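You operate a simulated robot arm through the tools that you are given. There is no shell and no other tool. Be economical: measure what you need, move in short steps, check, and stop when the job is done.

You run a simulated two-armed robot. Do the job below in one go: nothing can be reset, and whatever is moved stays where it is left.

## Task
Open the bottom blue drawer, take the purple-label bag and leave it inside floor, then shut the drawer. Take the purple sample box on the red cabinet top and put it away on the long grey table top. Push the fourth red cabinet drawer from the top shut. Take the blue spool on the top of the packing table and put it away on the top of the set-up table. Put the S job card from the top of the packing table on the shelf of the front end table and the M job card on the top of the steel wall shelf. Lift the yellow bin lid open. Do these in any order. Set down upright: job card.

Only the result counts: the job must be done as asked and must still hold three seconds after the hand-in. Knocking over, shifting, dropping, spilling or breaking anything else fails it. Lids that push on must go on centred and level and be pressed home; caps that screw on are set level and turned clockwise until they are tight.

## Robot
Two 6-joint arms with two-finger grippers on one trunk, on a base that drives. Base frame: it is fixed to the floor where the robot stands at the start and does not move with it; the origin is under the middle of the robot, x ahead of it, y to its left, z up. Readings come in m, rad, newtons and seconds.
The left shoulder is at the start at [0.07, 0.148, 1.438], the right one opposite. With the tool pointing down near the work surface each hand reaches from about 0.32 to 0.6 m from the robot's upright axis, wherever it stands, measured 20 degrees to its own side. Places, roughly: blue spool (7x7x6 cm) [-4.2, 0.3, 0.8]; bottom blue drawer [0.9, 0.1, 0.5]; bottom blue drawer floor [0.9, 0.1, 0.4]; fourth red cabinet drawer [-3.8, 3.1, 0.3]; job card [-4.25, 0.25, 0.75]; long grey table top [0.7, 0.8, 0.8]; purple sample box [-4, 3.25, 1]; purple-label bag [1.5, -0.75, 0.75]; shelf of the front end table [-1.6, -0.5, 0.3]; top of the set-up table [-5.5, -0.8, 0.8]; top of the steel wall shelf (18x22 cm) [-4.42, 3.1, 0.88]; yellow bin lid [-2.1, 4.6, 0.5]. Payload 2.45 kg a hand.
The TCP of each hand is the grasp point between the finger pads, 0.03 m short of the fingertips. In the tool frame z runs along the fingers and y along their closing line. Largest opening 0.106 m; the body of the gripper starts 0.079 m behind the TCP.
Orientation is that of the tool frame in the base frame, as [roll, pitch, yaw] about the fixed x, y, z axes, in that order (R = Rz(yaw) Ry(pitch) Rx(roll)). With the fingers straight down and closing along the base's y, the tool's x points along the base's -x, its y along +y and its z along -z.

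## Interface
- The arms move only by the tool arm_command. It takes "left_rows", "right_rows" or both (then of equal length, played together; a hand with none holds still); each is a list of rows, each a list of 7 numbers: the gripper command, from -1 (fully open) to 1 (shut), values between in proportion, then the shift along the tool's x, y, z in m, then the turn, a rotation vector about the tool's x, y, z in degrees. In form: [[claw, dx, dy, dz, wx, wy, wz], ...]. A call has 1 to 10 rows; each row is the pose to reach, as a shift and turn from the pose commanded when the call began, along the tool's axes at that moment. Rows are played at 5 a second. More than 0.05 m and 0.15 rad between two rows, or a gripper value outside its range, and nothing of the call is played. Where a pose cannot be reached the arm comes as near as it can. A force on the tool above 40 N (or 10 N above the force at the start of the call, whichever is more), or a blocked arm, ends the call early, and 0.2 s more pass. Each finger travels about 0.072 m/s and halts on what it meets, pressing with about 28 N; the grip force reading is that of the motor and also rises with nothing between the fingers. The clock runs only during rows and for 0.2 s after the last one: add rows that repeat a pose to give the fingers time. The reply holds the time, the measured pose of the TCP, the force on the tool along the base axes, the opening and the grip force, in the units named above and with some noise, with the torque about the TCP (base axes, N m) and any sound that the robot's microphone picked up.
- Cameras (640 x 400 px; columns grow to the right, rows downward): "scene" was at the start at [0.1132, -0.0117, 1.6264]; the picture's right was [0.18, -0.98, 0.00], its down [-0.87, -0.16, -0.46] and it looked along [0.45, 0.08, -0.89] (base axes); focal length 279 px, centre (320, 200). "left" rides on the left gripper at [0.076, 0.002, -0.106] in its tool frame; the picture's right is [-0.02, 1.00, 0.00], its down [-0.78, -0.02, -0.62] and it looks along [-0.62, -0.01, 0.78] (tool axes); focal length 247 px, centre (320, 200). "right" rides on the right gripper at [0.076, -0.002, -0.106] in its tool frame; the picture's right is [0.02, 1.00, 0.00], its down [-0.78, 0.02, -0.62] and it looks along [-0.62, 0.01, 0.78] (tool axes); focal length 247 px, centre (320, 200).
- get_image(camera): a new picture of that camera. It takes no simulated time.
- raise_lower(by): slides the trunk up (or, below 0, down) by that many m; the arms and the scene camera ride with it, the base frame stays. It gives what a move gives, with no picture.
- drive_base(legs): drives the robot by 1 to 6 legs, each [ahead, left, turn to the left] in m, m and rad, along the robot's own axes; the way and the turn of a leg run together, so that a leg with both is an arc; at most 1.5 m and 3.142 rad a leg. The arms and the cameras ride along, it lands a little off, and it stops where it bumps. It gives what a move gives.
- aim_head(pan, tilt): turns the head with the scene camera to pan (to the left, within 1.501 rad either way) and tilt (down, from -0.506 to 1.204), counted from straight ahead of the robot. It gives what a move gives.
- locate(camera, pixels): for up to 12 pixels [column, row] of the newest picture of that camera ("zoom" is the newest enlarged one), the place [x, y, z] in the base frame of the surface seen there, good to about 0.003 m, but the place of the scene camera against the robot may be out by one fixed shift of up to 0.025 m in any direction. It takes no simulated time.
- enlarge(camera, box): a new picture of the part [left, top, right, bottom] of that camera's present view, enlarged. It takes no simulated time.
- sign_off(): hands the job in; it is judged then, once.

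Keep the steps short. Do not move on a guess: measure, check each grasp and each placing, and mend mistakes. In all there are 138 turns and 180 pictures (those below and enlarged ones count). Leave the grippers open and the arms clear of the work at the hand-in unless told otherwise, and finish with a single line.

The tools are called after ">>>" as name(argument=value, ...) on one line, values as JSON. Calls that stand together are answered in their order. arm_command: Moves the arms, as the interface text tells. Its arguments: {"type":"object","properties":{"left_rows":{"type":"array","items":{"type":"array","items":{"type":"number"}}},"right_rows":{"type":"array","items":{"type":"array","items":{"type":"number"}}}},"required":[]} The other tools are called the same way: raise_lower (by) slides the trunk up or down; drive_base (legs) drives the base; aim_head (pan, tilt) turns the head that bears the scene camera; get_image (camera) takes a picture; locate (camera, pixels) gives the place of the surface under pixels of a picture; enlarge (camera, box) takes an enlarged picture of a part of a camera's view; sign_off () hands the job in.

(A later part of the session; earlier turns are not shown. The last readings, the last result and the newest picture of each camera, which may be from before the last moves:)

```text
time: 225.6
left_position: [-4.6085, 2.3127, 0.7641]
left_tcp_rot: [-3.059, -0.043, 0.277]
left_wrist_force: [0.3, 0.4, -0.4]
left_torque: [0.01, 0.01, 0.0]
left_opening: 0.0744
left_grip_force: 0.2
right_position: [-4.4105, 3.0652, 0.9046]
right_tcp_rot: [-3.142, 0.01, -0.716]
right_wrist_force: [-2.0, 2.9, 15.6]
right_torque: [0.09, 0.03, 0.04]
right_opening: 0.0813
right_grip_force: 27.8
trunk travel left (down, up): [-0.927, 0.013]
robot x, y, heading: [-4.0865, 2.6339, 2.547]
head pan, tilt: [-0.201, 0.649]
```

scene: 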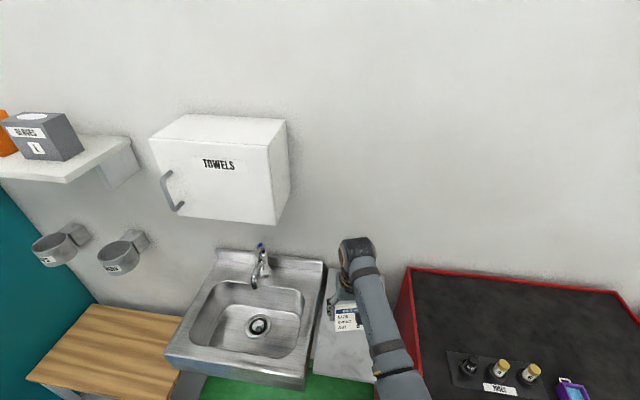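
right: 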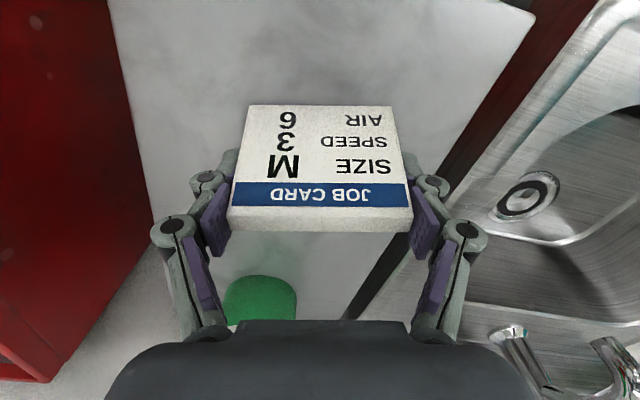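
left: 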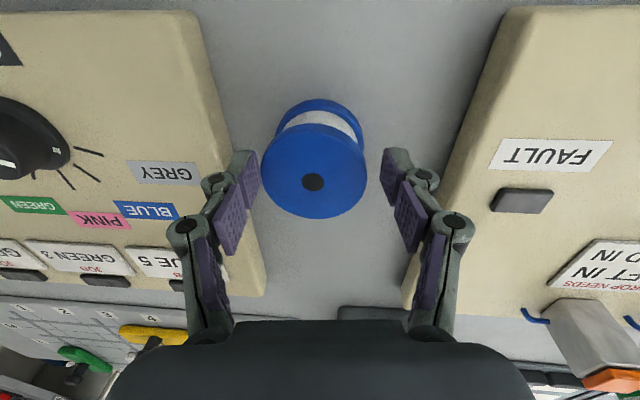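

Contact (15 N). Ease 3 mm, open, and lift away.

>>> arm_command(right_rows=[[0.3, 0, 0, -0.003, 0, 0, 0], [-0.2, 0, 0, -0.003, 0, 0, 0], [-0.8, 0, 0, -0.003, 0, 0, 0], [-0.9, 0, 0, -0.003, 0, 0, 0], [-0.9, 0, 0, -0.003, 0, 0, 0], [-0.9, 0, 0, -0.04, 0, 0, 0], [-0.9, 0, 0, -0.08, 0, 0, 0], [-0.9, 0, 0, -0.12, 0, 0, 0], [-0.9, 0, 0, -0.15, 0, 0, 0]])

>>> get_image(camera="right")

```text
time: 227.6
left_position: [-4.6087, 2.3141, 0.7635]
left_tcp_rot: [-3.061, -0.042, 0.276]
left_wrist_force: [1.3, 0.7, -0.5]
left_torque: [-0.02, -0.02, 0.01]
left_opening: 0.0744
left_grip_force: 0.0
right_position: [-4.4102, 3.0668, 1.0514]
right_tcp_rot: [3.14, 0.005, -0.716]
right_wrist_force: [-0.3, 0.4, 0.0]
right_torque: [0.0, -0.03, -0.03]
right_opening: 0.1007
right_grip_force: 0.0
trunk travel left (down, up): [-0.927, 0.013]
robot x, y, heading: [-4.0866, 2.6356, 2.547]
head pan, tilt: [-0.201, 0.649]
```

```text
100 pictures are left
```

right: 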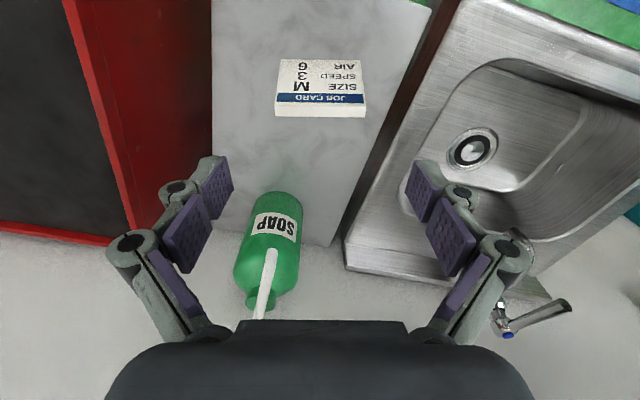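

M card stands on the shelf. Raise is clear; back off, face the red cabinet and look at the open drawer.

>>> drive_base(legs=[[-0.5, 0, 0], [0, 0, -0.32], [0, -0.35, 0]])

>>> aim_head(pan=-0.1, tilt=0.75)

>>> get_image(camera="scene")

```text
time: 233.4
left_position: [-4.0007, 2.4264, 0.7645]
left_tcp_rot: [-3.06, -0.042, -0.039]
left_wrist_force: [0.6, -0.2, 0.7]
left_torque: [0.04, -0.01, -0.01]
left_opening: 0.0739
left_grip_force: 0.0
right_position: [-3.5799, 3.0817, 1.0534]
right_tcp_rot: [-3.139, 0.004, -1.03]
right_wrist_force: [-0.3, 0.2, -0.2]
right_torque: [-0.02, -0.01, -0.01]
right_opening: 0.1006
right_grip_force: 0.1
trunk travel left (down, up): [-0.927, 0.013]
robot x, y, heading: [-3.4045, 2.5747, 2.232]
head pan, tilt: [-0.201, 0.649]
```

```text
time: 234.0
left_position: [-3.9997, 2.4267, 0.7637]
left_tcp_rot: [-3.061, -0.042, -0.038]
left_wrist_force: [0.9, -1.3, 0.2]
left_torque: [0.02, 0.0, -0.02]
left_opening: 0.0743
left_grip_force: 0.1
right_position: [-3.5796, 3.0816, 1.0528]
right_tcp_rot: [3.14, 0.005, -1.03]
right_wrist_force: [0.2, 0.0, -0.6]
right_torque: [0.01, 0.03, 0.05]
right_opening: 0.1007
right_grip_force: 0.1
trunk travel left (down, up): [-0.927, 0.013]
robot x, y, heading: [-3.4048, 2.5732, 2.231]
head pan, tilt: [-0.099, 0.75]
```

```text
99 pictures are left
```

scene: 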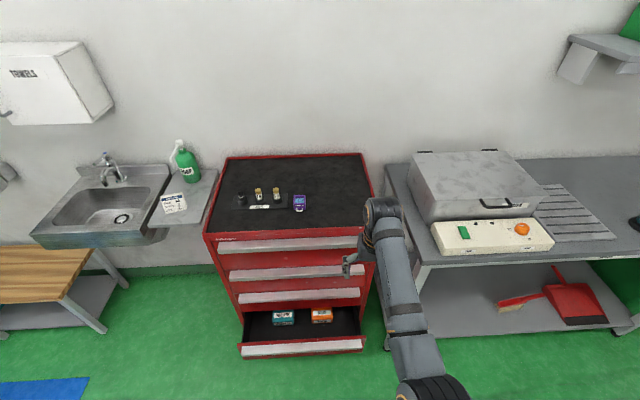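

Measure the open drawer front, cabinet face and the purple box.

>>> locate(camera="scene", pixels=[[241, 346], [365, 340], [303, 340], [303, 351], [303, 355], [238, 305], [362, 298], [300, 195], [300, 208], [277, 192], [318, 240], [385, 265]])

>>> enlarge(camera="scene", box=[190, 140, 400, 370])

```text
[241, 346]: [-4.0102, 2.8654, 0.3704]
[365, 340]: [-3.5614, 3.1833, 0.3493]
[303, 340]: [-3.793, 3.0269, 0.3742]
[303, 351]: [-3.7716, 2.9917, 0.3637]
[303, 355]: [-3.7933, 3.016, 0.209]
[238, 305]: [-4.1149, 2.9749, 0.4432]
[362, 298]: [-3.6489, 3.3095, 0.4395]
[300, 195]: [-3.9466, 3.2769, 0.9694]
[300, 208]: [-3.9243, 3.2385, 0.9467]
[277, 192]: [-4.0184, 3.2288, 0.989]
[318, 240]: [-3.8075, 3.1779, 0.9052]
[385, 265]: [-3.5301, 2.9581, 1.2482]
```

```text
1.74 times, centred on (295, 255) of scene
```

zoom: 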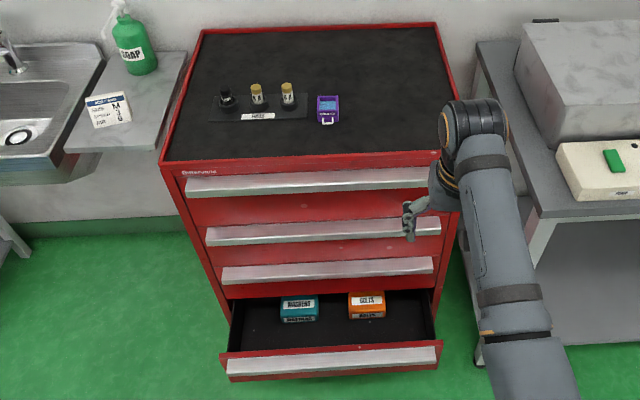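

Drawer protrudes ~0.145; lip at z≈0.36. Line the right fist up with its middle: back 0.15, left 0.22, then lower the trunk 0.6 and close the fist.

>>> drive_base(legs=[[-0.17, 0, -0.04], [0, 0.22, 0]])

>>> raise_lower(by=-0.4)

>>> raise_lower(by=-0.2)

>>> arm_command(right_rows=[[0, 0, 0, 0.04, 0, 0, 0], [0.5, 0, 0, 0.08, 0, 0, 0], [1, 0, 0, 0.11, 0, 0, 0], [1, 0, 0, 0.135, 0, 0, 0], [1, 0, 0, 0.135, 0, 0, 0], [1, 0, 0, 0.135, 0, 0, 0], [1, 0, 0, 0.135, 0, 0, 0]])

>>> get_image(camera="scene")

```text
time: 236.8
left_position: [-4.0841, 2.1952, 0.7655]
left_tcp_rot: [-3.063, -0.04, -0.085]
left_wrist_force: [-0.3, 0.0, 0.0]
left_torque: [0.0, 0.0, 0.0]
left_opening: 0.0743
left_grip_force: 0.0
right_position: [-3.6318, 2.829, 1.0519]
right_tcp_rot: [3.138, 0.006, -1.077]
right_wrist_force: [0.2, -0.1, 0.2]
right_torque: [-0.04, 0.04, 0.01]
right_opening: 0.1009
right_grip_force: 0.0
trunk travel left (down, up): [-0.927, 0.013]
robot x, y, heading: [-3.4798, 2.3059, 2.184]
head pan, tilt: [-0.099, 0.75]
```

```text
time: 240.6
left_position: [-4.0839, 2.1933, 0.3634]
left_tcp_rot: [-3.062, -0.043, -0.086]
left_wrist_force: [-0.4, 0.7, -0.5]
left_torque: [0.0, -0.02, 0.04]
left_opening: 0.0744
left_grip_force: 0.1
right_position: [-3.6326, 2.8284, 0.6529]
right_tcp_rot: [3.141, 0.006, -1.078]
right_wrist_force: [0.6, -0.3, -0.4]
right_torque: [0.02, -0.01, -0.02]
right_opening: 0.1011
right_grip_force: 0.0
trunk travel left (down, up): [-0.527, 0.413]
robot x, y, heading: [-3.4816, 2.3055, 2.181]
head pan, tilt: [-0.099, 0.75]
```

```text
time: 242.8
left_position: [-4.0844, 2.1926, 0.1639]
left_tcp_rot: [-3.061, -0.041, -0.085]
left_wrist_force: [0.3, 0.5, -0.3]
left_torque: [-0.02, 0.01, 0.01]
left_opening: 0.0744
left_grip_force: 0.2
right_position: [-3.6331, 2.8279, 0.4525]
right_tcp_rot: [-3.14, 0.007, -1.077]
right_wrist_force: [0.1, 0.1, -0.5]
right_torque: [0.02, 0.04, -0.03]
right_opening: 0.1007
right_grip_force: 0.1
trunk travel left (down, up): [-0.327, 0.613]
robot x, y, heading: [-3.4816, 2.3105, 2.184]
head pan, tilt: [-0.099, 0.75]
```

```text
time: 244.4
left_position: [-4.0847, 2.1944, 0.1635]
left_tcp_rot: [-3.061, -0.043, -0.085]
left_wrist_force: [-0.2, 0.5, -0.1]
left_torque: [0.03, 0.03, 0.03]
left_opening: 0.0742
left_grip_force: 0.0
right_position: [-3.6339, 2.8288, 0.3158]
right_tcp_rot: [3.141, 0.007, -1.077]
right_wrist_force: [-0.2, 0.4, 0.4]
right_torque: [-0.03, 0.01, -0.01]
right_opening: 0.0001
right_grip_force: 28.0
trunk travel left (down, up): [-0.327, 0.613]
robot x, y, heading: [-3.484, 2.3088, 2.179]
head pan, tilt: [-0.099, 0.75]
```

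```text
97 pictures are left
```

scene: 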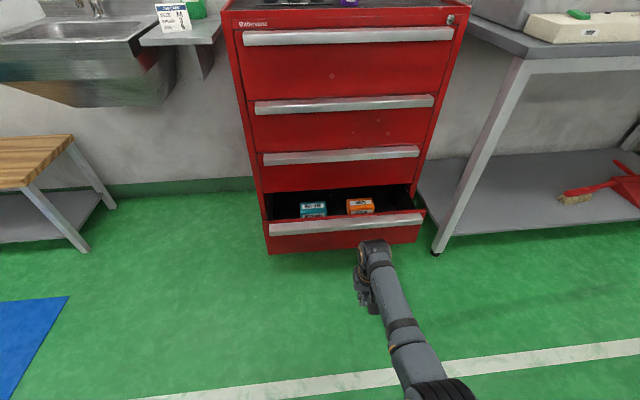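

Tilt the fist 25° so that the fingertips lead (keeps the wrist clear of the upper handles), then drive forward.

>>> arm_command(right_rows=[[1, 0, 0, 0, 0, -8, 0], [1, 0, 0, 0, 0, -16, 0], [1, 0, 0, 0, 0, -24, 0], [1, 0, 0, 0, 0, -28, 0], [1, 0, 0, 0, 0, -28, 0]])

>>> drive_base(legs=[[0.2, 0, 0], [0.1, 0, 0]])

>>> get_image(camera="scene")

```text
time: 245.6
left_position: [-4.0855, 2.1934, 0.1632]
left_tcp_rot: [-3.061, -0.042, -0.084]
left_wrist_force: [-0.4, 0.3, 0.1]
left_torque: [0.03, 0.0, 0.01]
left_opening: 0.0741
left_grip_force: 0.0
right_position: [-3.6337, 2.8287, 0.3185]
right_tcp_rot: [3.141, 0.495, -1.076]
right_wrist_force: [0.8, 0.1, -0.4]
right_torque: [-0.02, -0.01, -0.01]
right_opening: 0.0001
right_grip_force: 28.1
trunk travel left (down, up): [-0.327, 0.613]
robot x, y, heading: [-3.4835, 2.3069, 2.181]
head pan, tilt: [-0.099, 0.75]
```

```text
time: 247.9
left_position: [-4.2575, 2.4409, 0.1641]
left_tcp_rot: [-3.063, -0.043, -0.085]
left_wrist_force: [-0.3, -0.3, 0.5]
left_torque: [0.03, 0.0, 0.0]
left_opening: 0.074
left_grip_force: 0.0
right_position: [-3.8079, 3.0767, 0.3187]
right_tcp_rot: [-3.141, 0.494, -1.075]
right_wrist_force: [-0.1, -0.1, -0.7]
right_torque: [0.03, -0.02, -0.02]
right_opening: 0.0
right_grip_force: 28.3
trunk travel left (down, up): [-0.327, 0.613]
robot x, y, heading: [-3.6539, 2.5569, 2.182]
head pan, tilt: [-0.099, 0.75]
```

```text
96 pictures are left
```

scene: 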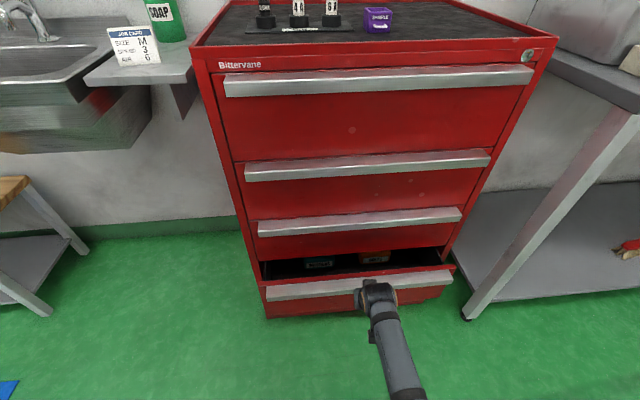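

Still a few cm open; continue 0.07 then press with the arm.

>>> drive_base(legs=[[0.07, 0, 0]])

>>> arm_command(right_rows=[[1, -0.009, 0, 0.005, 0, 0, 0], [1, -0.018, 0, 0.009, 0, 0, 0], [1, -0.026, 0, 0.014, 0, 0, 0], [1, -0.035, 0, 0.019, 0, 0, 0], [1, -0.044, 0, 0.024, 0, 0, 0]])

>>> get_image(camera="scene")

```text
time: 248.9
left_position: [-4.299, 2.4988, 0.1645]
left_tcp_rot: [-3.063, -0.044, -0.086]
left_wrist_force: [0.2, -0.7, 0.4]
left_torque: [0.02, 0.02, -0.01]
left_opening: 0.0741
left_grip_force: 0.0
right_position: [-3.8473, 3.135, 0.3175]
right_tcp_rot: [-3.141, 0.493, -1.077]
right_wrist_force: [-0.2, -0.2, -0.3]
right_torque: [0.03, 0.06, -0.03]
right_opening: 0.0
right_grip_force: 29.0
trunk travel left (down, up): [-0.327, 0.613]
robot x, y, heading: [-3.6965, 2.6193, 2.185]
head pan, tilt: [-0.099, 0.75]
```

```text
time: 249.7
left_position: [-4.2984, 2.4987, 0.1639]
left_tcp_rot: [-3.063, -0.043, -0.088]
left_wrist_force: [-0.1, -0.3, 0.8]
left_torque: [-0.05, -0.04, -0.02]
left_opening: 0.0743
left_grip_force: 0.1
right_position: [-3.8544, 3.1504, 0.3119]
right_tcp_rot: [-3.14, 0.473, -1.077]
right_wrist_force: [4.0, -4.5, -2.3]
right_torque: [0.19, 0.2, 0.09]
right_opening: 0.0004
right_grip_force: 28.7
trunk travel left (down, up): [-0.327, 0.613]
robot x, y, heading: [-3.6937, 2.6141, 2.179]
head pan, tilt: [-0.099, 0.75]
stopped in row 3 (right hand): the force on the tool passed its limit at 52 N (the readings are from after the stop); the commanded pose is now the measured one
```

```text
95 pictures are left
```

scene: 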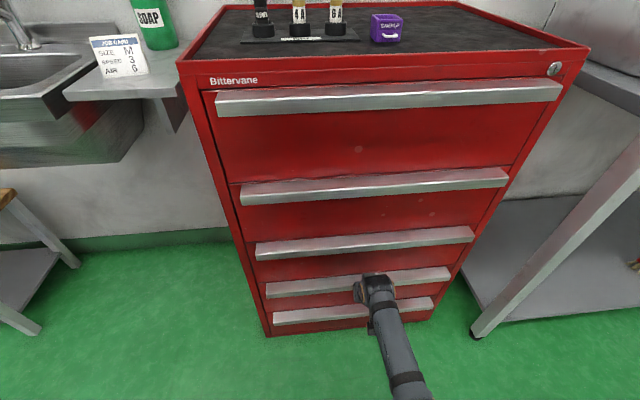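

Drawer is shut (fifth drawer below was always shut). Back off, raise the trunk, re-level and open the right hand for the purple box.

>>> drive_base(legs=[[-0.2, 0, 0]])

>>> raise_lower(by=0.4)

>>> raise_lower(by=0.2)

>>> arm_command(right_rows=[[0.5, 0.018, 0, -0.035, 0, 8, 0], [0, 0.036, 0, -0.07, 0, 16, 0], [-0.5, 0.054, 0, -0.105, 0, 24, 0], [-1, 0.06, 0, -0.14, 0, 27.1, 0], [-1, 0.06, 0, -0.14, 0, 27.1, 0]])

>>> get_image(camera="right")

```text
time: 251.3
left_position: [-4.1822, 2.3307, 0.1642]
left_tcp_rot: [-3.06, -0.041, -0.085]
left_wrist_force: [0.3, -0.3, -0.4]
left_torque: [0.0, -0.01, 0.02]
left_opening: 0.0742
left_grip_force: 0.0
right_position: [-3.7408, 2.9858, 0.3121]
right_tcp_rot: [3.141, 0.478, -1.076]
right_wrist_force: [-0.1, 0.3, 0.2]
right_torque: [-0.01, -0.01, -0.02]
right_opening: 0.0
right_grip_force: 29.0
trunk travel left (down, up): [-0.327, 0.613]
robot x, y, heading: [-3.5787, 2.4475, 2.19]
head pan, tilt: [-0.099, 0.75]
```

```text
time: 255.2
left_position: [-4.1823, 2.3318, 0.5627]
left_tcp_rot: [-3.06, -0.043, -0.086]
left_wrist_force: [-0.9, -0.1, 0.5]
left_torque: [-0.01, 0.0, -0.03]
left_opening: 0.0744
left_grip_force: 0.0
right_position: [-3.7405, 2.986, 0.7131]
right_tcp_rot: [3.14, 0.478, -1.074]
right_wrist_force: [0.2, 0.0, -0.3]
right_torque: [-0.01, -0.03, 0.03]
right_opening: 0.0002
right_grip_force: 28.7
trunk travel left (down, up): [-0.727, 0.213]
robot x, y, heading: [-3.5776, 2.4474, 2.181]
head pan, tilt: [-0.099, 0.75]
```

```text
time: 257.3
left_position: [-4.1812, 2.3326, 0.7639]
left_tcp_rot: [-3.063, -0.043, -0.085]
left_wrist_force: [-0.4, -0.6, 0.8]
left_torque: [0.02, -0.03, 0.0]
left_opening: 0.0743
left_grip_force: 0.0
right_position: [-3.74, 2.9865, 0.9128]
right_tcp_rot: [-3.139, 0.479, -1.075]
right_wrist_force: [-0.9, 0.7, -0.7]
right_torque: [0.0, -0.04, 0.02]
right_opening: 0.0002
right_grip_force: 28.8
trunk travel left (down, up): [-0.927, 0.013]
robot x, y, heading: [-3.5805, 2.4483, 2.183]
head pan, tilt: [-0.099, 0.75]
```

```text
time: 258.5
left_position: [-4.1827, 2.3322, 0.7629]
left_tcp_rot: [-3.061, -0.042, -0.087]
left_wrist_force: [-0.7, 0.3, -0.1]
left_torque: [0.01, 0.01, -0.01]
left_opening: 0.0741
left_grip_force: 0.1
right_position: [-3.6754, 2.8932, 1.011]
right_tcp_rot: [-3.113, 0.015, -1.076]
right_wrist_force: [-0.3, -0.5, -1.0]
right_torque: [0.01, -0.01, -0.01]
right_opening: 0.1058
right_grip_force: 0.0
trunk travel left (down, up): [-0.927, 0.013]
robot x, y, heading: [-3.5779, 2.4503, 2.183]
head pan, tilt: [-0.099, 0.75]
```

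```text
94 pictures are left
```

right: 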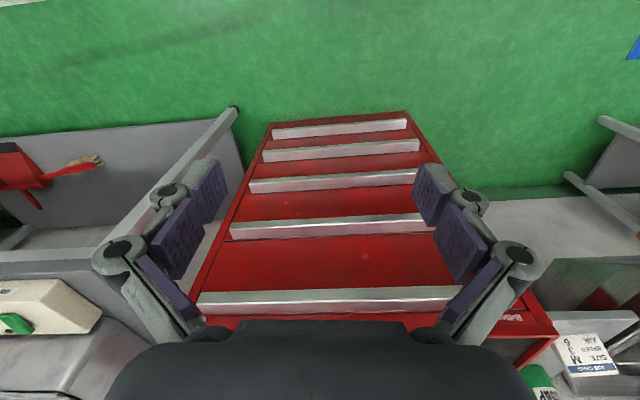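

Drawers all flush. Raise the hand to 1.06 and drive forward 0.32 over the cabinet top.

>>> arm_command(right_rows=[[-1, 0, 0, -0.03, -1.6, 0, 0], [-1, -0.03, 0, -0.055, -1.6, -0.9, 0], [-1, -0.03, 0, -0.055, -1.6, -0.9, 0]])

>>> drive_base(legs=[[0.3, 0, 0]])

>>> get_image(camera="right")

```text
time: 259.3
left_position: [-4.1819, 2.3321, 0.7631]
left_tcp_rot: [-3.061, -0.044, -0.085]
left_wrist_force: [-0.1, 0.0, 0.6]
left_torque: [0.04, 0.01, 0.02]
left_opening: 0.0743
left_grip_force: 0.0
right_position: [-3.7009, 2.9103, 1.0641]
right_tcp_rot: [3.115, 0.021, -1.077]
right_wrist_force: [1.3, -0.8, 0.2]
right_torque: [0.02, -0.03, 0.01]
right_opening: 0.1062
right_grip_force: 0.1
trunk travel left (down, up): [-0.927, 0.013]
robot x, y, heading: [-3.5772, 2.4506, 2.18]
head pan, tilt: [-0.099, 0.75]
```

```text
time: 261.4
left_position: [-4.3535, 2.5738, 0.7627]
left_tcp_rot: [-3.062, -0.041, -0.081]
left_wrist_force: [0.3, -0.9, 0.3]
left_torque: [0.02, 0.0, 0.04]
left_opening: 0.0742
left_grip_force: 0.1
right_position: [-3.8731, 3.1545, 1.0661]
right_tcp_rot: [3.116, 0.024, -1.074]
right_wrist_force: [0.5, 0.5, 0.4]
right_torque: [0.01, 0.01, 0.0]
right_opening: 0.1062
right_grip_force: 0.1
trunk travel left (down, up): [-0.927, 0.013]
robot x, y, heading: [-3.7542, 2.6915, 2.188]
head pan, tilt: [-0.099, 0.75]
```

```text
93 pictures are left
```

right: 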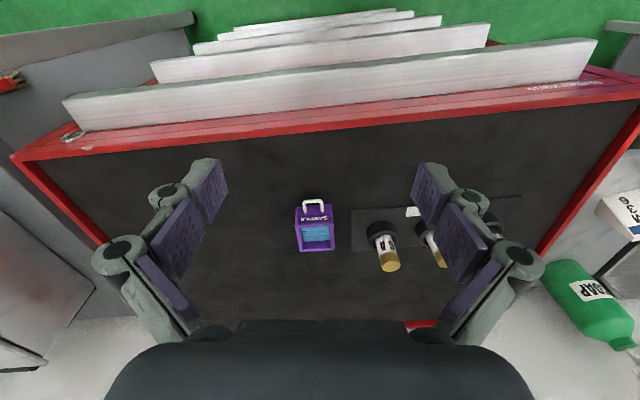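

Purple box at (316,228). Measure it and the fuse rack.

>>> locate(camera="right", pixels=[[297, 212], [333, 210], [300, 250], [335, 248], [317, 233], [314, 203], [285, 230], [352, 230], [378, 225], [345, 260]])

>>> enlarge(camera="right", box=[250, 180, 420, 290])

```text
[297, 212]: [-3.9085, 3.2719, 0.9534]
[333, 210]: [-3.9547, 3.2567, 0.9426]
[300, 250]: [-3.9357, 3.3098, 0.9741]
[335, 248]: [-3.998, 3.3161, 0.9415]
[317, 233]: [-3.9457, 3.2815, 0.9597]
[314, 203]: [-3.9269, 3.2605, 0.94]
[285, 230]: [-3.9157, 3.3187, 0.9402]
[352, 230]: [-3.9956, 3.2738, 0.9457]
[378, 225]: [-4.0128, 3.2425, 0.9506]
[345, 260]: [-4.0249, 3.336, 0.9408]
```

```text
3.64 times, centred on (335, 235) of right
```

zoom: 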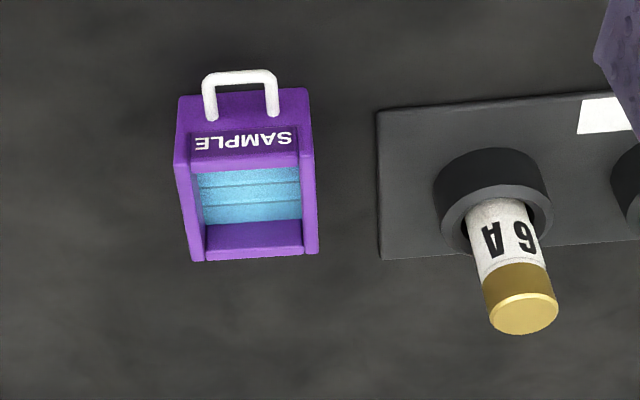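

Box centre ≈(-3.940,3.280), top 0.974, fuse rack plate starts 5 cm to its left. Drive 0.04, extend 0.10 with small levelling and opening 0.065.

>>> drive_base(legs=[[0.04, 0, 0]])

>>> arm_command(right_rows=[[-0.6, -0.03, 0, 0, 1.5, 1.4, -3], [-0.22, -0.06, 0, 0, 1.5, 1.4, -7], [-0.22, -0.1, 0, 0.01, 1.5, 1.4, -7], [-0.22, -0.1, 0, 0.02, 1.5, 1.4, -7], [-0.22, -0.1, 0, 0.02, 1.5, 1.4, -7]])

>>> get_image(camera="right")

```text
time: 262.2
left_position: [-4.3743, 2.6038, 0.765]
left_tcp_rot: [-3.059, -0.04, -0.082]
left_wrist_force: [-0.1, -1.4, -0.4]
left_torque: [0.04, 0.04, 0.0]
left_opening: 0.0742
left_grip_force: 0.1
right_position: [-3.8911, 3.1842, 1.0673]
right_tcp_rot: [3.117, 0.026, -1.073]
right_wrist_force: [-0.1, -0.5, -0.3]
right_torque: [0.06, 0.03, 0.02]
right_opening: 0.1059
right_grip_force: 0.0
trunk travel left (down, up): [-0.927, 0.013]
robot x, y, heading: [-3.776, 2.7239, 2.189]
head pan, tilt: [-0.099, 0.75]
```

```text
time: 263.4
left_position: [-4.3766, 2.6073, 0.7642]
left_tcp_rot: [-3.063, -0.042, -0.082]
left_wrist_force: [-0.4, 0.2, -0.2]
left_torque: [0.02, 0.0, 0.0]
left_opening: 0.0744
left_grip_force: 0.1
right_position: [-3.9429, 3.2756, 1.0473]
right_tcp_rot: [-3.139, -0.001, -0.949]
right_wrist_force: [0.5, -0.8, 0.0]
right_torque: [0.03, -0.02, 0.0]
right_opening: 0.065
right_grip_force: 0.1
trunk travel left (down, up): [-0.927, 0.013]
robot x, y, heading: [-3.7776, 2.7271, 2.186]
head pan, tilt: [-0.099, 0.75]
```

```text
91 pictures are left
```

right: 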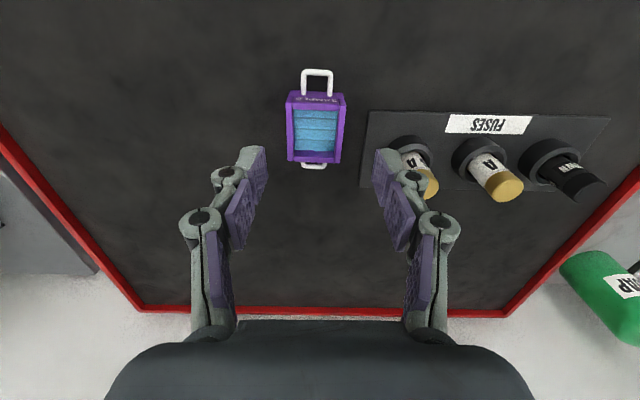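

Centred within 5 mm. Lower 0.073 and close.

>>> arm_command(right_rows=[[-0.22, -0.004, -0.004, 0.03, 0, 0, 0], [-0.22, -0.004, -0.004, 0.06, 0, 0, 0], [-0.22, -0.004, -0.004, 0.072, 0, 0, 0], [0.1, -0.004, -0.004, 0.072, 0, 0, 0], [0.5, -0.004, -0.004, 0.072, 0, 0, 0], [0.8, -0.004, -0.004, 0.072, 0, 0, 0], [0.8, -0.004, -0.004, 0.072, 0, 0, 0]])

>>> arm_command(right_rows=[[0.8, 0, 0, -0.03, 0, 0, 0], [0.8, 0, 0, -0.06, 0, 0, 0], [0.8, 0, 0, -0.1, 0, 0, 0]])

>>> get_image(camera="right")

```text
time: 265.1
left_position: [-4.3772, 2.6083, 0.7637]
left_tcp_rot: [-3.063, -0.043, -0.082]
left_wrist_force: [1.3, -0.3, 0.4]
left_torque: [-0.01, 0.0, -0.01]
left_opening: 0.0742
left_grip_force: 0.1
right_position: [-3.9426, 3.2828, 0.9755]
right_tcp_rot: [-3.139, -0.003, -0.95]
right_wrist_force: [-0.6, 0.0, 0.0]
right_torque: [0.0, 0.0, 0.01]
right_opening: 0.0428
right_grip_force: 27.8
trunk travel left (down, up): [-0.927, 0.013]
robot x, y, heading: [-3.775, 2.7277, 2.187]
head pan, tilt: [-0.099, 0.75]
```

```text
time: 265.9
left_position: [-4.3773, 2.608, 0.7636]
left_tcp_rot: [-3.063, -0.045, -0.083]
left_wrist_force: [0.0, 0.0, 0.3]
left_torque: [-0.01, 0.04, -0.02]
left_opening: 0.0742
left_grip_force: 0.1
right_position: [-3.9443, 3.2816, 1.0742]
right_tcp_rot: [-3.139, -0.004, -0.95]
right_wrist_force: [-0.1, -0.4, -0.6]
right_torque: [0.01, 0.01, 0.0]
right_opening: 0.0429
right_grip_force: 27.8
trunk travel left (down, up): [-0.927, 0.013]
robot x, y, heading: [-3.7756, 2.7281, 2.183]
head pan, tilt: [-0.099, 0.75]
```

```text
90 pictures are left
```

right: 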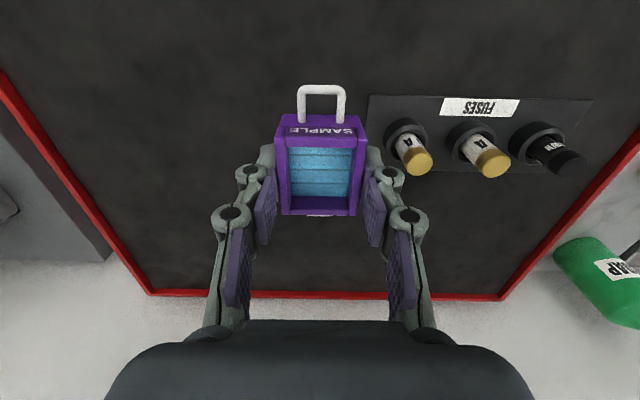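

Purple box held. Now back off 0.27 and slide right along the wall to look at the yellow bin.

>>> drive_base(legs=[[-0.27, 0, 0], [0, -1.0, 0], [0, -1.0, 0]])

>>> aim_head(pan=-0.4, tilt=0.75)

>>> get_image(camera="scene")

```text
time: 277.4
left_position: [-2.5486, 3.5492, 0.763]
left_tcp_rot: [-3.062, -0.043, -0.131]
left_wrist_force: [-0.1, 0.0, -0.1]
left_torque: [0.02, 0.0, 0.02]
left_opening: 0.0744
left_grip_force: 0.2
right_position: [-2.0859, 4.2021, 1.0738]
right_tcp_rot: [-3.138, -0.001, -0.999]
right_wrist_force: [0.6, -0.3, -0.7]
right_torque: [0.0, -0.04, 0.02]
right_opening: 0.0429
right_grip_force: 27.9
trunk travel left (down, up): [-0.927, 0.013]
robot x, y, heading: [-1.9426, 3.6383, 2.135]
head pan, tilt: [-0.099, 0.75]
```

```text
time: 278.2
left_position: [-2.5479, 3.5489, 0.7632]
left_tcp_rot: [-3.063, -0.044, -0.128]
left_wrist_force: [-0.2, -0.7, -0.1]
left_torque: [-0.01, -0.01, 0.01]
left_opening: 0.0742
left_grip_force: 0.0
right_position: [-2.0847, 4.202, 1.0754]
right_tcp_rot: [-3.138, -0.002, -0.998]
right_wrist_force: [0.0, 0.6, -0.6]
right_torque: [-0.02, -0.03, -0.03]
right_opening: 0.0431
right_grip_force: 27.9
trunk travel left (down, up): [-0.927, 0.013]
robot x, y, heading: [-1.9404, 3.6404, 2.137]
head pan, tilt: [-0.4, 0.75]
```

```text
89 pictures are left
```

scene: 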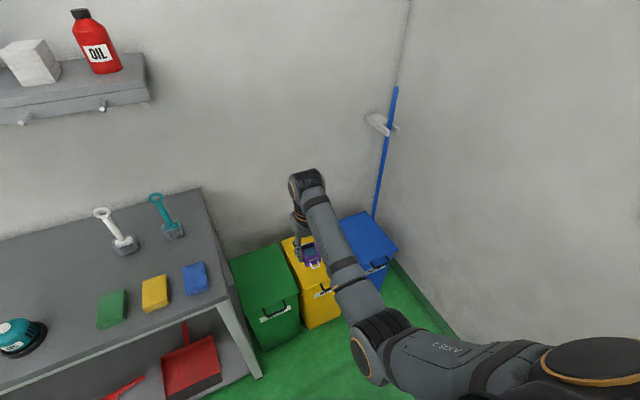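

Arm hides part; take the right wrist view and an enlargement of the bins.

>>> enlarge(camera="scene", box=[210, 180, 430, 350])

>>> get_image(camera="right")

>>> locate(camera="scene", pixels=[[300, 300], [335, 322], [318, 302], [325, 293], [290, 250], [270, 260], [275, 315], [370, 240], [375, 270], [298, 290], [310, 325], [286, 242]])

```text
2.35 times, centred on (320, 265) of scene
```

zoom: 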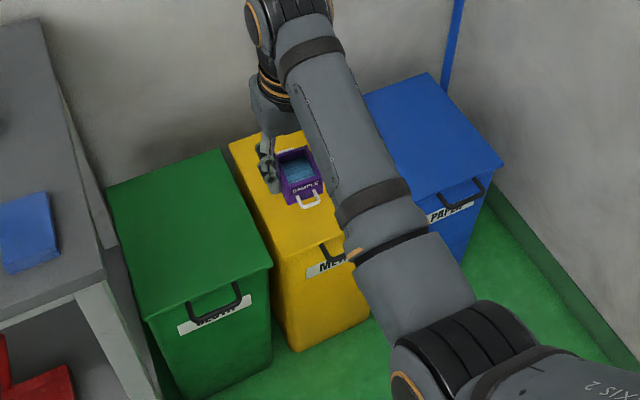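

```text
87 pictures are left
```

right: 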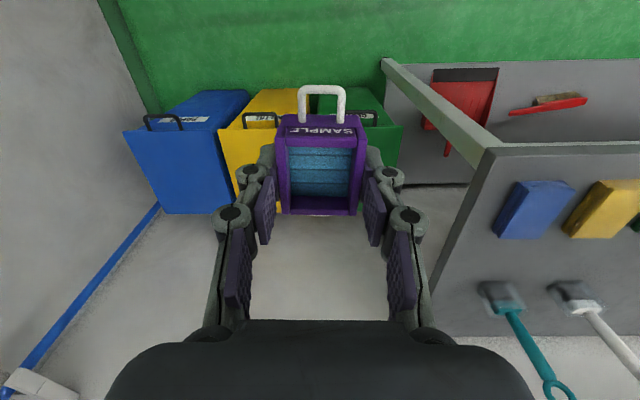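

```text
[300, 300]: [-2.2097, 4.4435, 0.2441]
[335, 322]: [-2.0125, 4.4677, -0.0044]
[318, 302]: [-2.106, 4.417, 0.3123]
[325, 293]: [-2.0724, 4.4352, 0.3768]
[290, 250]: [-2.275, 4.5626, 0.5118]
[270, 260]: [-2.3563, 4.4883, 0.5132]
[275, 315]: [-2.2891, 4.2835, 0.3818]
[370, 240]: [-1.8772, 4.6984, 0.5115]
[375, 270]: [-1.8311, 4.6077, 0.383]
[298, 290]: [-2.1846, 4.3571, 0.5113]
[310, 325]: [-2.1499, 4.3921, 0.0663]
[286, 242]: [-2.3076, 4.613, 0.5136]
```

The lid has a front loop handle; I'll return for it with an empty right hand. Bring the left arm back in front so it won't stick out sideways while driving.

>>> arm_command(left_rows=[[-0.4, -0.004, -0.037, -0.011, 0, 0, 5], [-0.4, -0.008, -0.074, -0.022, 0, 0, 10], [-0.4, -0.011, -0.111, -0.033, 0, 0, 15], [-0.4, -0.015, -0.149, -0.044, 0, 0, 20], [-0.4, -0.018, -0.186, -0.055, 0, 0, 25], [-0.4, -0.022, -0.223, -0.066, 0, 0, 30], [-0.4, -0.026, -0.26, -0.077, 0, 0, 35], [-0.4, -0.03, -0.298, -0.088, 0, 0, 40], [-0.4, -0.033, -0.335, -0.099, 0, 0, 45], [-0.4, -0.037, -0.372, -0.11, 0, 0, 50]])

>>> aim_head(pan=-1.3, tilt=0.6)

>>> get_image(camera="scene")

```text
time: 280.4
left_position: [-2.5667, 3.8725, 0.8675]
left_tcp_rot: [-3.053, 0.018, -0.869]
left_wrist_force: [1.1, -0.4, -0.4]
left_torque: [-0.01, -0.01, -0.02]
left_opening: 0.0742
left_grip_force: 0.0
left hand out of reach, approached as far as the arm can: row 1, 2, 3, 4, 5, 6, 7, 8, 9, 10
right_position: [-2.0855, 4.203, 1.0747]
right_tcp_rot: [-3.138, -0.002, -0.998]
right_wrist_force: [0.5, -0.7, -1.1]
right_torque: [0.01, -0.01, 0.01]
right_opening: 0.0428
right_grip_force: 27.7
trunk travel left (down, up): [-0.927, 0.013]
robot x, y, heading: [-1.9383, 3.6416, 2.138]
head pan, tilt: [-0.4, 0.75]
```

```text
time: 281.6
left_position: [-2.567, 3.8731, 0.8662]
left_tcp_rot: [-3.054, 0.018, -0.866]
left_wrist_force: [-0.1, 0.3, 0.3]
left_torque: [0.0, -0.02, -0.02]
left_opening: 0.0743
left_grip_force: 0.1
right_position: [-2.0853, 4.2035, 1.0743]
right_tcp_rot: [-3.138, -0.002, -0.998]
right_wrist_force: [0.3, -0.4, -1.0]
right_torque: [-0.01, 0.01, 0.03]
right_opening: 0.0428
right_grip_force: 28.4
trunk travel left (down, up): [-0.927, 0.013]
robot x, y, heading: [-1.9402, 3.6413, 2.141]
head pan, tilt: [-1.3, 0.6]
```

```text
86 pictures are left
```

scene: 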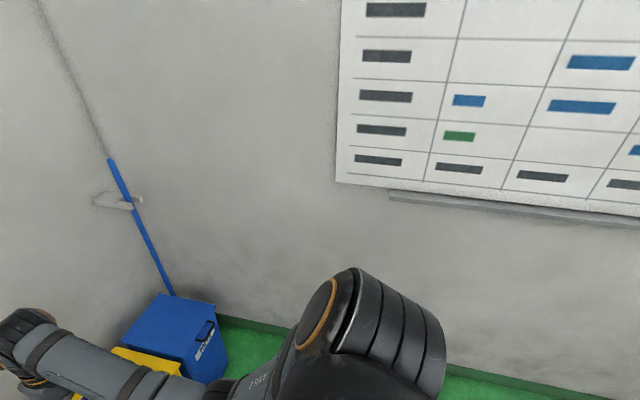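

Check the route back to the left with the head.

>>> aim_head(pan=1.4, tilt=0.5)

>>> get_image(camera="scene")

>>> locate(camera="scene", pixels=[[320, 250], [420, 220], [500, 200], [250, 300], [150, 300], [560, 250], [350, 300], [200, 250]])

```text
time: 284.0
left_position: [-2.5672, 3.873, 0.8672]
left_tcp_rot: [-3.054, 0.018, -0.867]
left_wrist_force: [-0.7, 0.2, -0.2]
left_torque: [0.01, 0.01, -0.01]
left_opening: 0.0744
left_grip_force: 0.1
right_position: [-2.0846, 4.2037, 1.0744]
right_tcp_rot: [-3.138, -0.003, -0.998]
right_wrist_force: [0.7, 0.5, -0.6]
right_torque: [-0.02, 0.0, -0.02]
right_opening: 0.0428
right_grip_force: 27.9
trunk travel left (down, up): [-0.927, 0.013]
robot x, y, heading: [-1.9435, 3.6403, 2.137]
head pan, tilt: [1.4, 0.499]
```

```text
85 pictures are left
```

scene: 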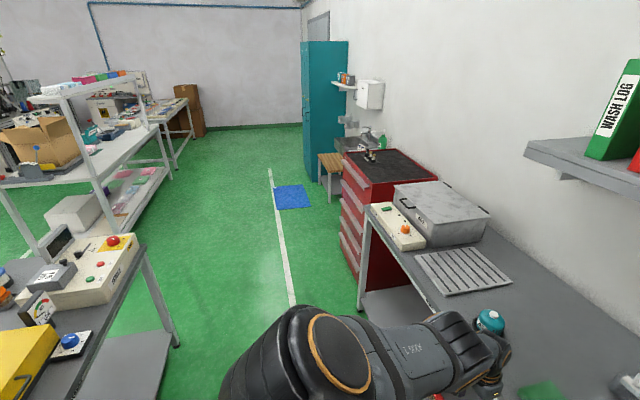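

```text
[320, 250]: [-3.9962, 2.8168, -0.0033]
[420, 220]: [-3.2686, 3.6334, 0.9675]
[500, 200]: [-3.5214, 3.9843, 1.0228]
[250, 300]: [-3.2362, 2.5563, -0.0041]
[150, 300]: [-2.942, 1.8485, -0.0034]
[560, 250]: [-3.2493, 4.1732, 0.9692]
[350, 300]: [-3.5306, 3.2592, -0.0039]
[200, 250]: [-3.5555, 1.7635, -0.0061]
```

Route is clear. Drive back out through the corridor (first part).

>>> drive_base(legs=[[-0.12, 0, 0], [0, 1.5, 0], [0, 0.15, 0], [0, 0, 2.885], [1.053, 0, 0], [0, 0, 0.673]])

>>> drive_base(legs=[[1.26, 0, 0], [0, 0, 0.14], [1.5, 0, 0], [0, 0, 1.05]])

>>> aim_head(pan=0, tilt=0.6)

>>> get_image(camera="scene")

```text
time: 300.3
left_position: [-2.746, 2.2653, 0.8683]
left_tcp_rot: [-3.043, 0.03, 1.999]
left_wrist_force: [-12.4, -9.0, -4.4]
left_torque: [0.1, -0.03, -0.17]
left_opening: 0.0641
left_grip_force: 0.0
right_position: [-3.2932, 2.0834, 1.0726]
right_tcp_rot: [-3.141, -0.003, 1.874]
right_wrist_force: [-0.1, 0.9, -0.6]
right_torque: [-0.01, 0.01, 0.01]
right_opening: 0.0428
right_grip_force: 27.8
trunk travel left (down, up): [-0.927, 0.013]
robot x, y, heading: [-3.2791, 2.6672, -1.272]
head pan, tilt: [1.4, 0.499]
stopped in leg 4: the force on the tool passed its limit at 42 N (the readings are from after the stop); the commanded pose is now the measured one
```

```text
time: 317.1
left_position: [-1.6861, 0.4426, 0.8691]
left_tcp_rot: [-3.045, 0.031, -3.079]
left_wrist_force: [0.4, 0.6, 0.5]
left_torque: [0.0, 0.0, -0.01]
left_opening: 0.0742
left_grip_force: 0.1
right_position: [-1.7133, -0.1357, 1.0744]
right_tcp_rot: [-3.138, -0.003, 3.08]
right_wrist_force: [0.6, 0.6, -0.8]
right_torque: [-0.02, 0.02, -0.02]
right_opening: 0.0427
right_grip_force: 28.2
trunk travel left (down, up): [-0.927, 0.013]
robot x, y, heading: [-2.2509, 0.0814, -0.069]
head pan, tilt: [1.4, 0.499]
```

```text
time: 318.6
left_position: [-1.685, 0.4414, 0.869]
left_tcp_rot: [-3.046, 0.032, -3.078]
left_wrist_force: [0.5, -0.2, -0.5]
left_torque: [-0.06, 0.0, 0.03]
left_opening: 0.0741
left_grip_force: 0.1
right_position: [-1.7121, -0.1357, 1.0743]
right_tcp_rot: [-3.14, -0.003, 3.079]
right_wrist_force: [0.1, -0.2, -1.3]
right_torque: [0.01, -0.02, 0.02]
right_opening: 0.0429
right_grip_force: 27.3
trunk travel left (down, up): [-0.927, 0.013]
robot x, y, heading: [-2.2495, 0.0815, -0.069]
head pan, tilt: [0.0, 0.6]
```

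```text
84 pictures are left
```

scene: 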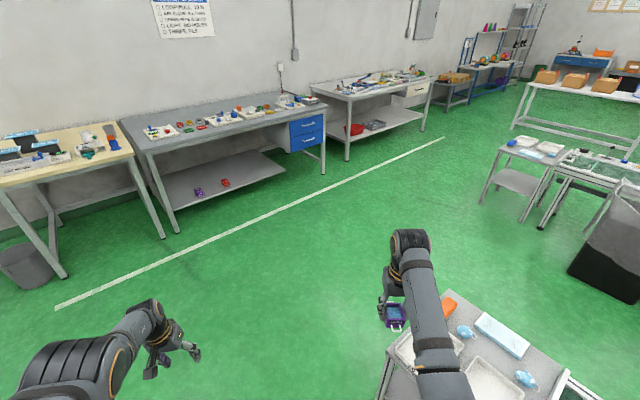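

The turn was stopped when the left hand touched something on the middle table. I'll check that table for displacement.

>>> aim_head(pan=1.5, tilt=0.35)

>>> enlarge(camera="scene", box=[160, 80, 520, 305])

```text
time: 320.2
left_position: [-1.6859, 0.4418, 0.8695]
left_tcp_rot: [-3.045, 0.032, -3.077]
left_wrist_force: [0.2, 0.2, 0.2]
left_torque: [0.01, -0.01, 0.01]
left_opening: 0.0744
left_grip_force: 0.0
right_position: [-1.7128, -0.1367, 1.0746]
right_tcp_rot: [-3.137, -0.003, 3.079]
right_wrist_force: [-0.8, 0.1, -1.3]
right_torque: [0.03, 0.0, 0.0]
right_opening: 0.0429
right_grip_force: 27.9
trunk travel left (down, up): [-0.927, 0.013]
robot x, y, heading: [-2.2549, 0.0844, -0.066]
head pan, tilt: [1.499, 0.351]
```

```text
1.78 times, centred on (340, 192) of scene
```

zoom: 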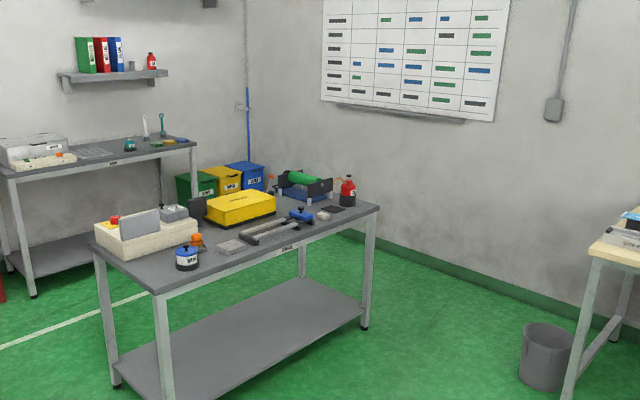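

That object withstood 42 N without giving, so it is a fixture; nothing appears toppled. Continue to the grey table, keeping away from the front end table.

>>> drive_base(legs=[[0, 0.5, 0], [0, 0, -0.06], [1.5, 0, 0], [0, 0, 0.733]])

>>> aim_head(pan=0, tilt=0.6)

>>> get_image(camera="scene")

```text
time: 332.5
left_position: [-0.5228, 1.0315, 0.8693]
left_tcp_rot: [-3.045, 0.031, -2.399]
left_wrist_force: [0.5, 0.3, 0.2]
left_torque: [-0.03, -0.02, -0.02]
left_opening: 0.074
left_grip_force: 0.0
right_position: [-0.1817, 0.5663, 1.0759]
right_tcp_rot: [-3.138, -0.004, -2.524]
right_wrist_force: [0.0, -0.2, -0.8]
right_torque: [-0.01, -0.04, -0.03]
right_opening: 0.0428
right_grip_force: 28.2
trunk travel left (down, up): [-0.927, 0.013]
robot x, y, heading: [-0.7354, 0.3992, 0.608]
head pan, tilt: [1.499, 0.351]
```

```text
time: 334.1
left_position: [-0.5233, 1.032, 0.8677]
left_tcp_rot: [-3.045, 0.031, -2.399]
left_wrist_force: [-0.4, 0.0, -0.4]
left_torque: [-0.01, -0.02, -0.03]
left_opening: 0.0743
left_grip_force: 0.0
right_position: [-0.1811, 0.5661, 1.0741]
right_tcp_rot: [-3.139, -0.003, -2.522]
right_wrist_force: [0.4, 0.3, 0.5]
right_torque: [-0.01, 0.04, -0.01]
right_opening: 0.0428
right_grip_force: 28.2
trunk travel left (down, up): [-0.927, 0.013]
robot x, y, heading: [-0.7385, 0.397, 0.612]
head pan, tilt: [0.0, 0.6]
```

```text
82 pictures are left
```

scene: 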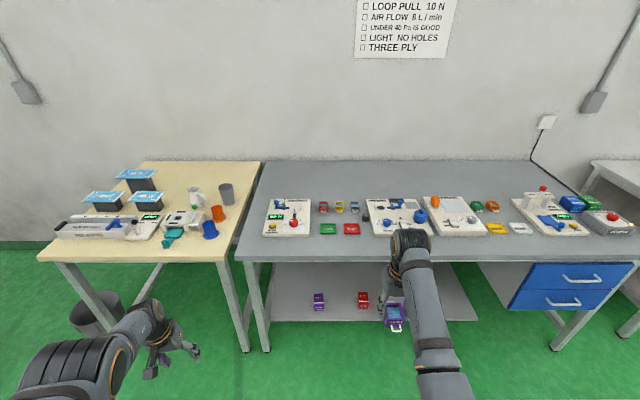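

Find a free spot near the front edge.

>>> locate(camera="scene", pixels=[[340, 256], [340, 237], [329, 234], [352, 234], [310, 238], [368, 236], [338, 207], [312, 215], [362, 215], [250, 255], [250, 220], [495, 235]])

>>> enlarge(camera="scene", box=[230, 180, 430, 280])

```text
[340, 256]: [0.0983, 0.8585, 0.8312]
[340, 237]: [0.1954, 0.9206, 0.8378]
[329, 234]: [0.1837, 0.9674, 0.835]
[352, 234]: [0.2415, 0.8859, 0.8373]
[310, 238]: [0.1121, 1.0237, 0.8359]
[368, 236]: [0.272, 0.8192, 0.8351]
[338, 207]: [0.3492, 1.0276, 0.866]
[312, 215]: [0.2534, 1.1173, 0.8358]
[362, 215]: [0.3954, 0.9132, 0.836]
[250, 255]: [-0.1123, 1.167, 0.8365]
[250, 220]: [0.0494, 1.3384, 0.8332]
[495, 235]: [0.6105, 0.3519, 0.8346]
```

```text
3.20 times, centred on (330, 230) of scene
```

zoom: 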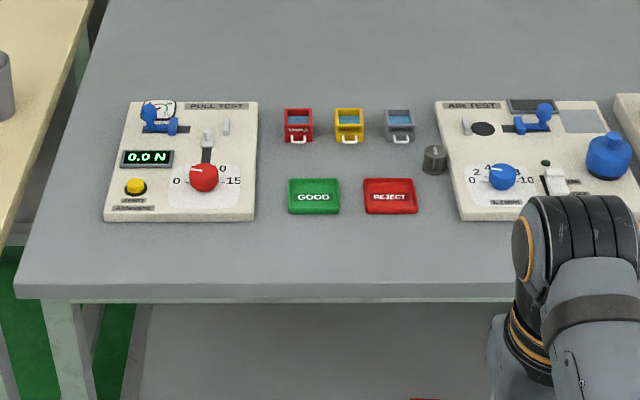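

The strip in front of the GOOD/REJECT tiles is free (~11 cm). Swing the left arm aside first so it stays off the tables.

>>> arm_command(left_rows=[[-0.4, 0.035, 0.015, 0, 0, 0, -5], [-0.4, 0.07, 0.03, 0, 0, 0, -10], [-0.4, 0.105, 0.045, 0, 0, 0, -15], [-0.4, 0.14, 0.06, 0, 0, 0, -20], [-0.4, 0.175, 0.075, 0, 0, 0, -25], [-0.4, 0.21, 0.09, 0, 0, 0, -30], [-0.4, 0.245, 0.105, 0, 0, 0, -35], [-0.4, 0.28, 0.12, 0, 0, 0, -40], [-0.4, 0.31, 0.13, 0, 0, 0, -45], [-0.4, 0.34, 0.13, 0, 0, 0, -50]])

>>> drive_base(legs=[[0, 0.079, 0], [0.42, 0, 0]])

>>> get_image(camera="right")

>>> get_image(camera="scene")

```text
time: 336.3
left_position: [-0.8816, 0.9768, 0.749]
left_tcp_rot: [-3.055, -0.054, -1.531]
left_wrist_force: [-0.5, 0.3, 0.0]
left_torque: [-0.01, -0.01, 0.03]
left_opening: 0.0743
left_grip_force: 0.0
left hand out of reach, approached as far as the arm can: row 1, 2, 3, 4, 5, 6, 7, 8, 9, 10
right_position: [-0.1827, 0.5658, 1.0758]
right_tcp_rot: [-3.136, -0.001, -2.526]
right_wrist_force: [-0.1, -0.3, -0.8]
right_torque: [0.01, -0.01, -0.01]
right_opening: 0.0431
right_grip_force: 27.9
trunk travel left (down, up): [-0.927, 0.013]
robot x, y, heading: [-0.7387, 0.4004, 0.609]
head pan, tilt: [0.0, 0.6]
```

```text
time: 339.5
left_position: [-0.5821, 1.2831, 0.7495]
left_tcp_rot: [-3.056, -0.054, -1.53]
left_wrist_force: [0.3, -0.6, 0.0]
left_torque: [-0.01, -0.03, 0.04]
left_opening: 0.0742
left_grip_force: 0.0
right_position: [0.1165, 0.8703, 1.0747]
right_tcp_rot: [-3.137, -0.001, -2.523]
right_wrist_force: [-0.5, 0.2, -0.7]
right_torque: [0.04, 0.03, -0.04]
right_opening: 0.0427
right_grip_force: 27.8
trunk travel left (down, up): [-0.927, 0.013]
robot x, y, heading: [-0.4423, 0.7049, 0.61]
head pan, tilt: [0.0, 0.6]
```

```text
80 pictures are left
```

right: 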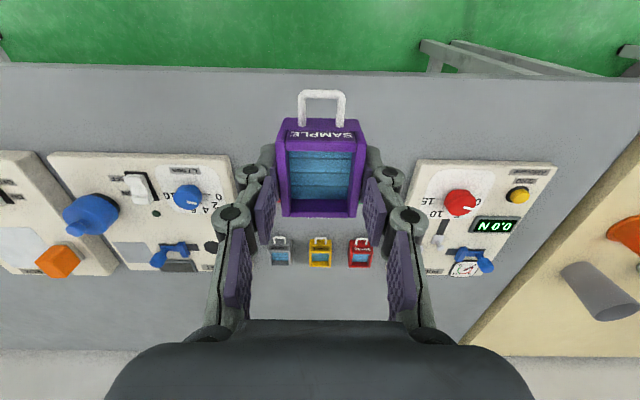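

```text
79 pictures are left
```

scene: 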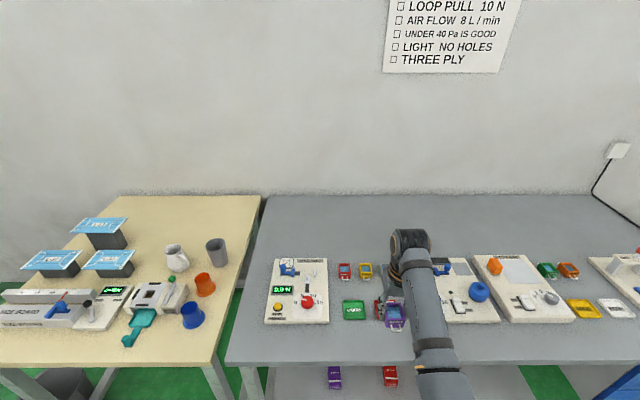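

Measure edge and tiles in the right view.

>>> locate(camera="right", pixels=[[250, 76], [390, 78], [250, 100], [240, 160], [258, 150], [390, 150], [410, 160], [395, 110]])

```text
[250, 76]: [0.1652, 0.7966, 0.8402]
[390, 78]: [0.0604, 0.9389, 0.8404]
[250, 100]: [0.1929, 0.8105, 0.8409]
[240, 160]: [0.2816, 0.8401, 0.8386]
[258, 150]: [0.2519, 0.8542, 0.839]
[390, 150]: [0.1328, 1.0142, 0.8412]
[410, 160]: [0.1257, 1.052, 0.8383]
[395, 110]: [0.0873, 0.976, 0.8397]
```

Need 4.6 cm more inset. Drive 0.08 forward, pull arm in 0.034, and lower 0.195.

>>> drive_base(legs=[[0.08, 0, 0]])

>>> arm_command(right_rows=[[0.8, 0.02, 0, 0.04, 0, 0, 0], [0.8, 0.034, 0, 0.08, 0, 0, 0], [0.8, 0.034, 0, 0.12, 0, 0, 0], [0.8, 0.034, 0, 0.16, 0, 0, 0], [0.8, 0.034, 0, 0.185, 0, 0, 0], [0.8, 0.034, 0, 0.194, 0, 0, 0]])

>>> get_image(camera="right")

```text
time: 340.6
left_position: [-0.519, 1.3257, 0.7517]
left_tcp_rot: [-3.051, -0.054, -1.53]
left_wrist_force: [-0.6, -1.0, 0.3]
left_torque: [0.04, -0.06, 0.02]
left_opening: 0.0742
left_grip_force: 0.1
right_position: [0.1793, 0.9141, 1.0765]
right_tcp_rot: [-3.139, 0.001, -2.525]
right_wrist_force: [-0.7, 0.3, -0.4]
right_torque: [0.04, -0.03, 0.03]
right_opening: 0.0431
right_grip_force: 27.5
trunk travel left (down, up): [-0.927, 0.013]
robot x, y, heading: [-0.3728, 0.7483, 0.612]
head pan, tilt: [0.0, 0.6]
```

```text
time: 342.0
left_position: [-0.5167, 1.3273, 0.7492]
left_tcp_rot: [-3.056, -0.056, -1.532]
left_wrist_force: [0.2, 0.2, 0.1]
left_torque: [0.0, 0.02, 0.0]
left_opening: 0.0742
left_grip_force: 0.0
right_position: [0.1558, 0.8979, 0.8794]
right_tcp_rot: [-3.138, -0.004, -2.521]
right_wrist_force: [0.2, 0.0, -0.6]
right_torque: [-0.03, -0.03, -0.03]
right_opening: 0.0427
right_grip_force: 27.9
trunk travel left (down, up): [-0.927, 0.013]
robot x, y, heading: [-0.373, 0.7507, 0.609]
head pan, tilt: [0.0, 0.6]
```

```text
78 pictures are left
```

right: 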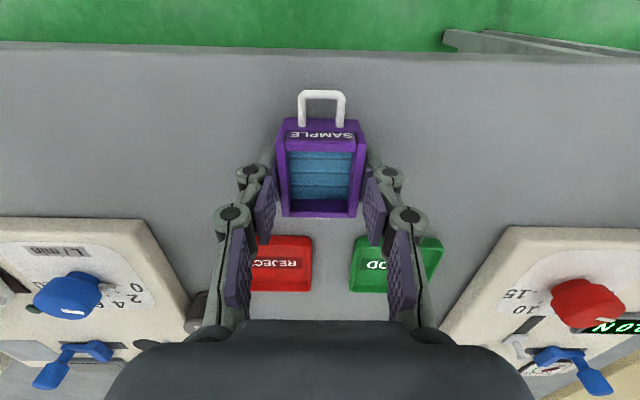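

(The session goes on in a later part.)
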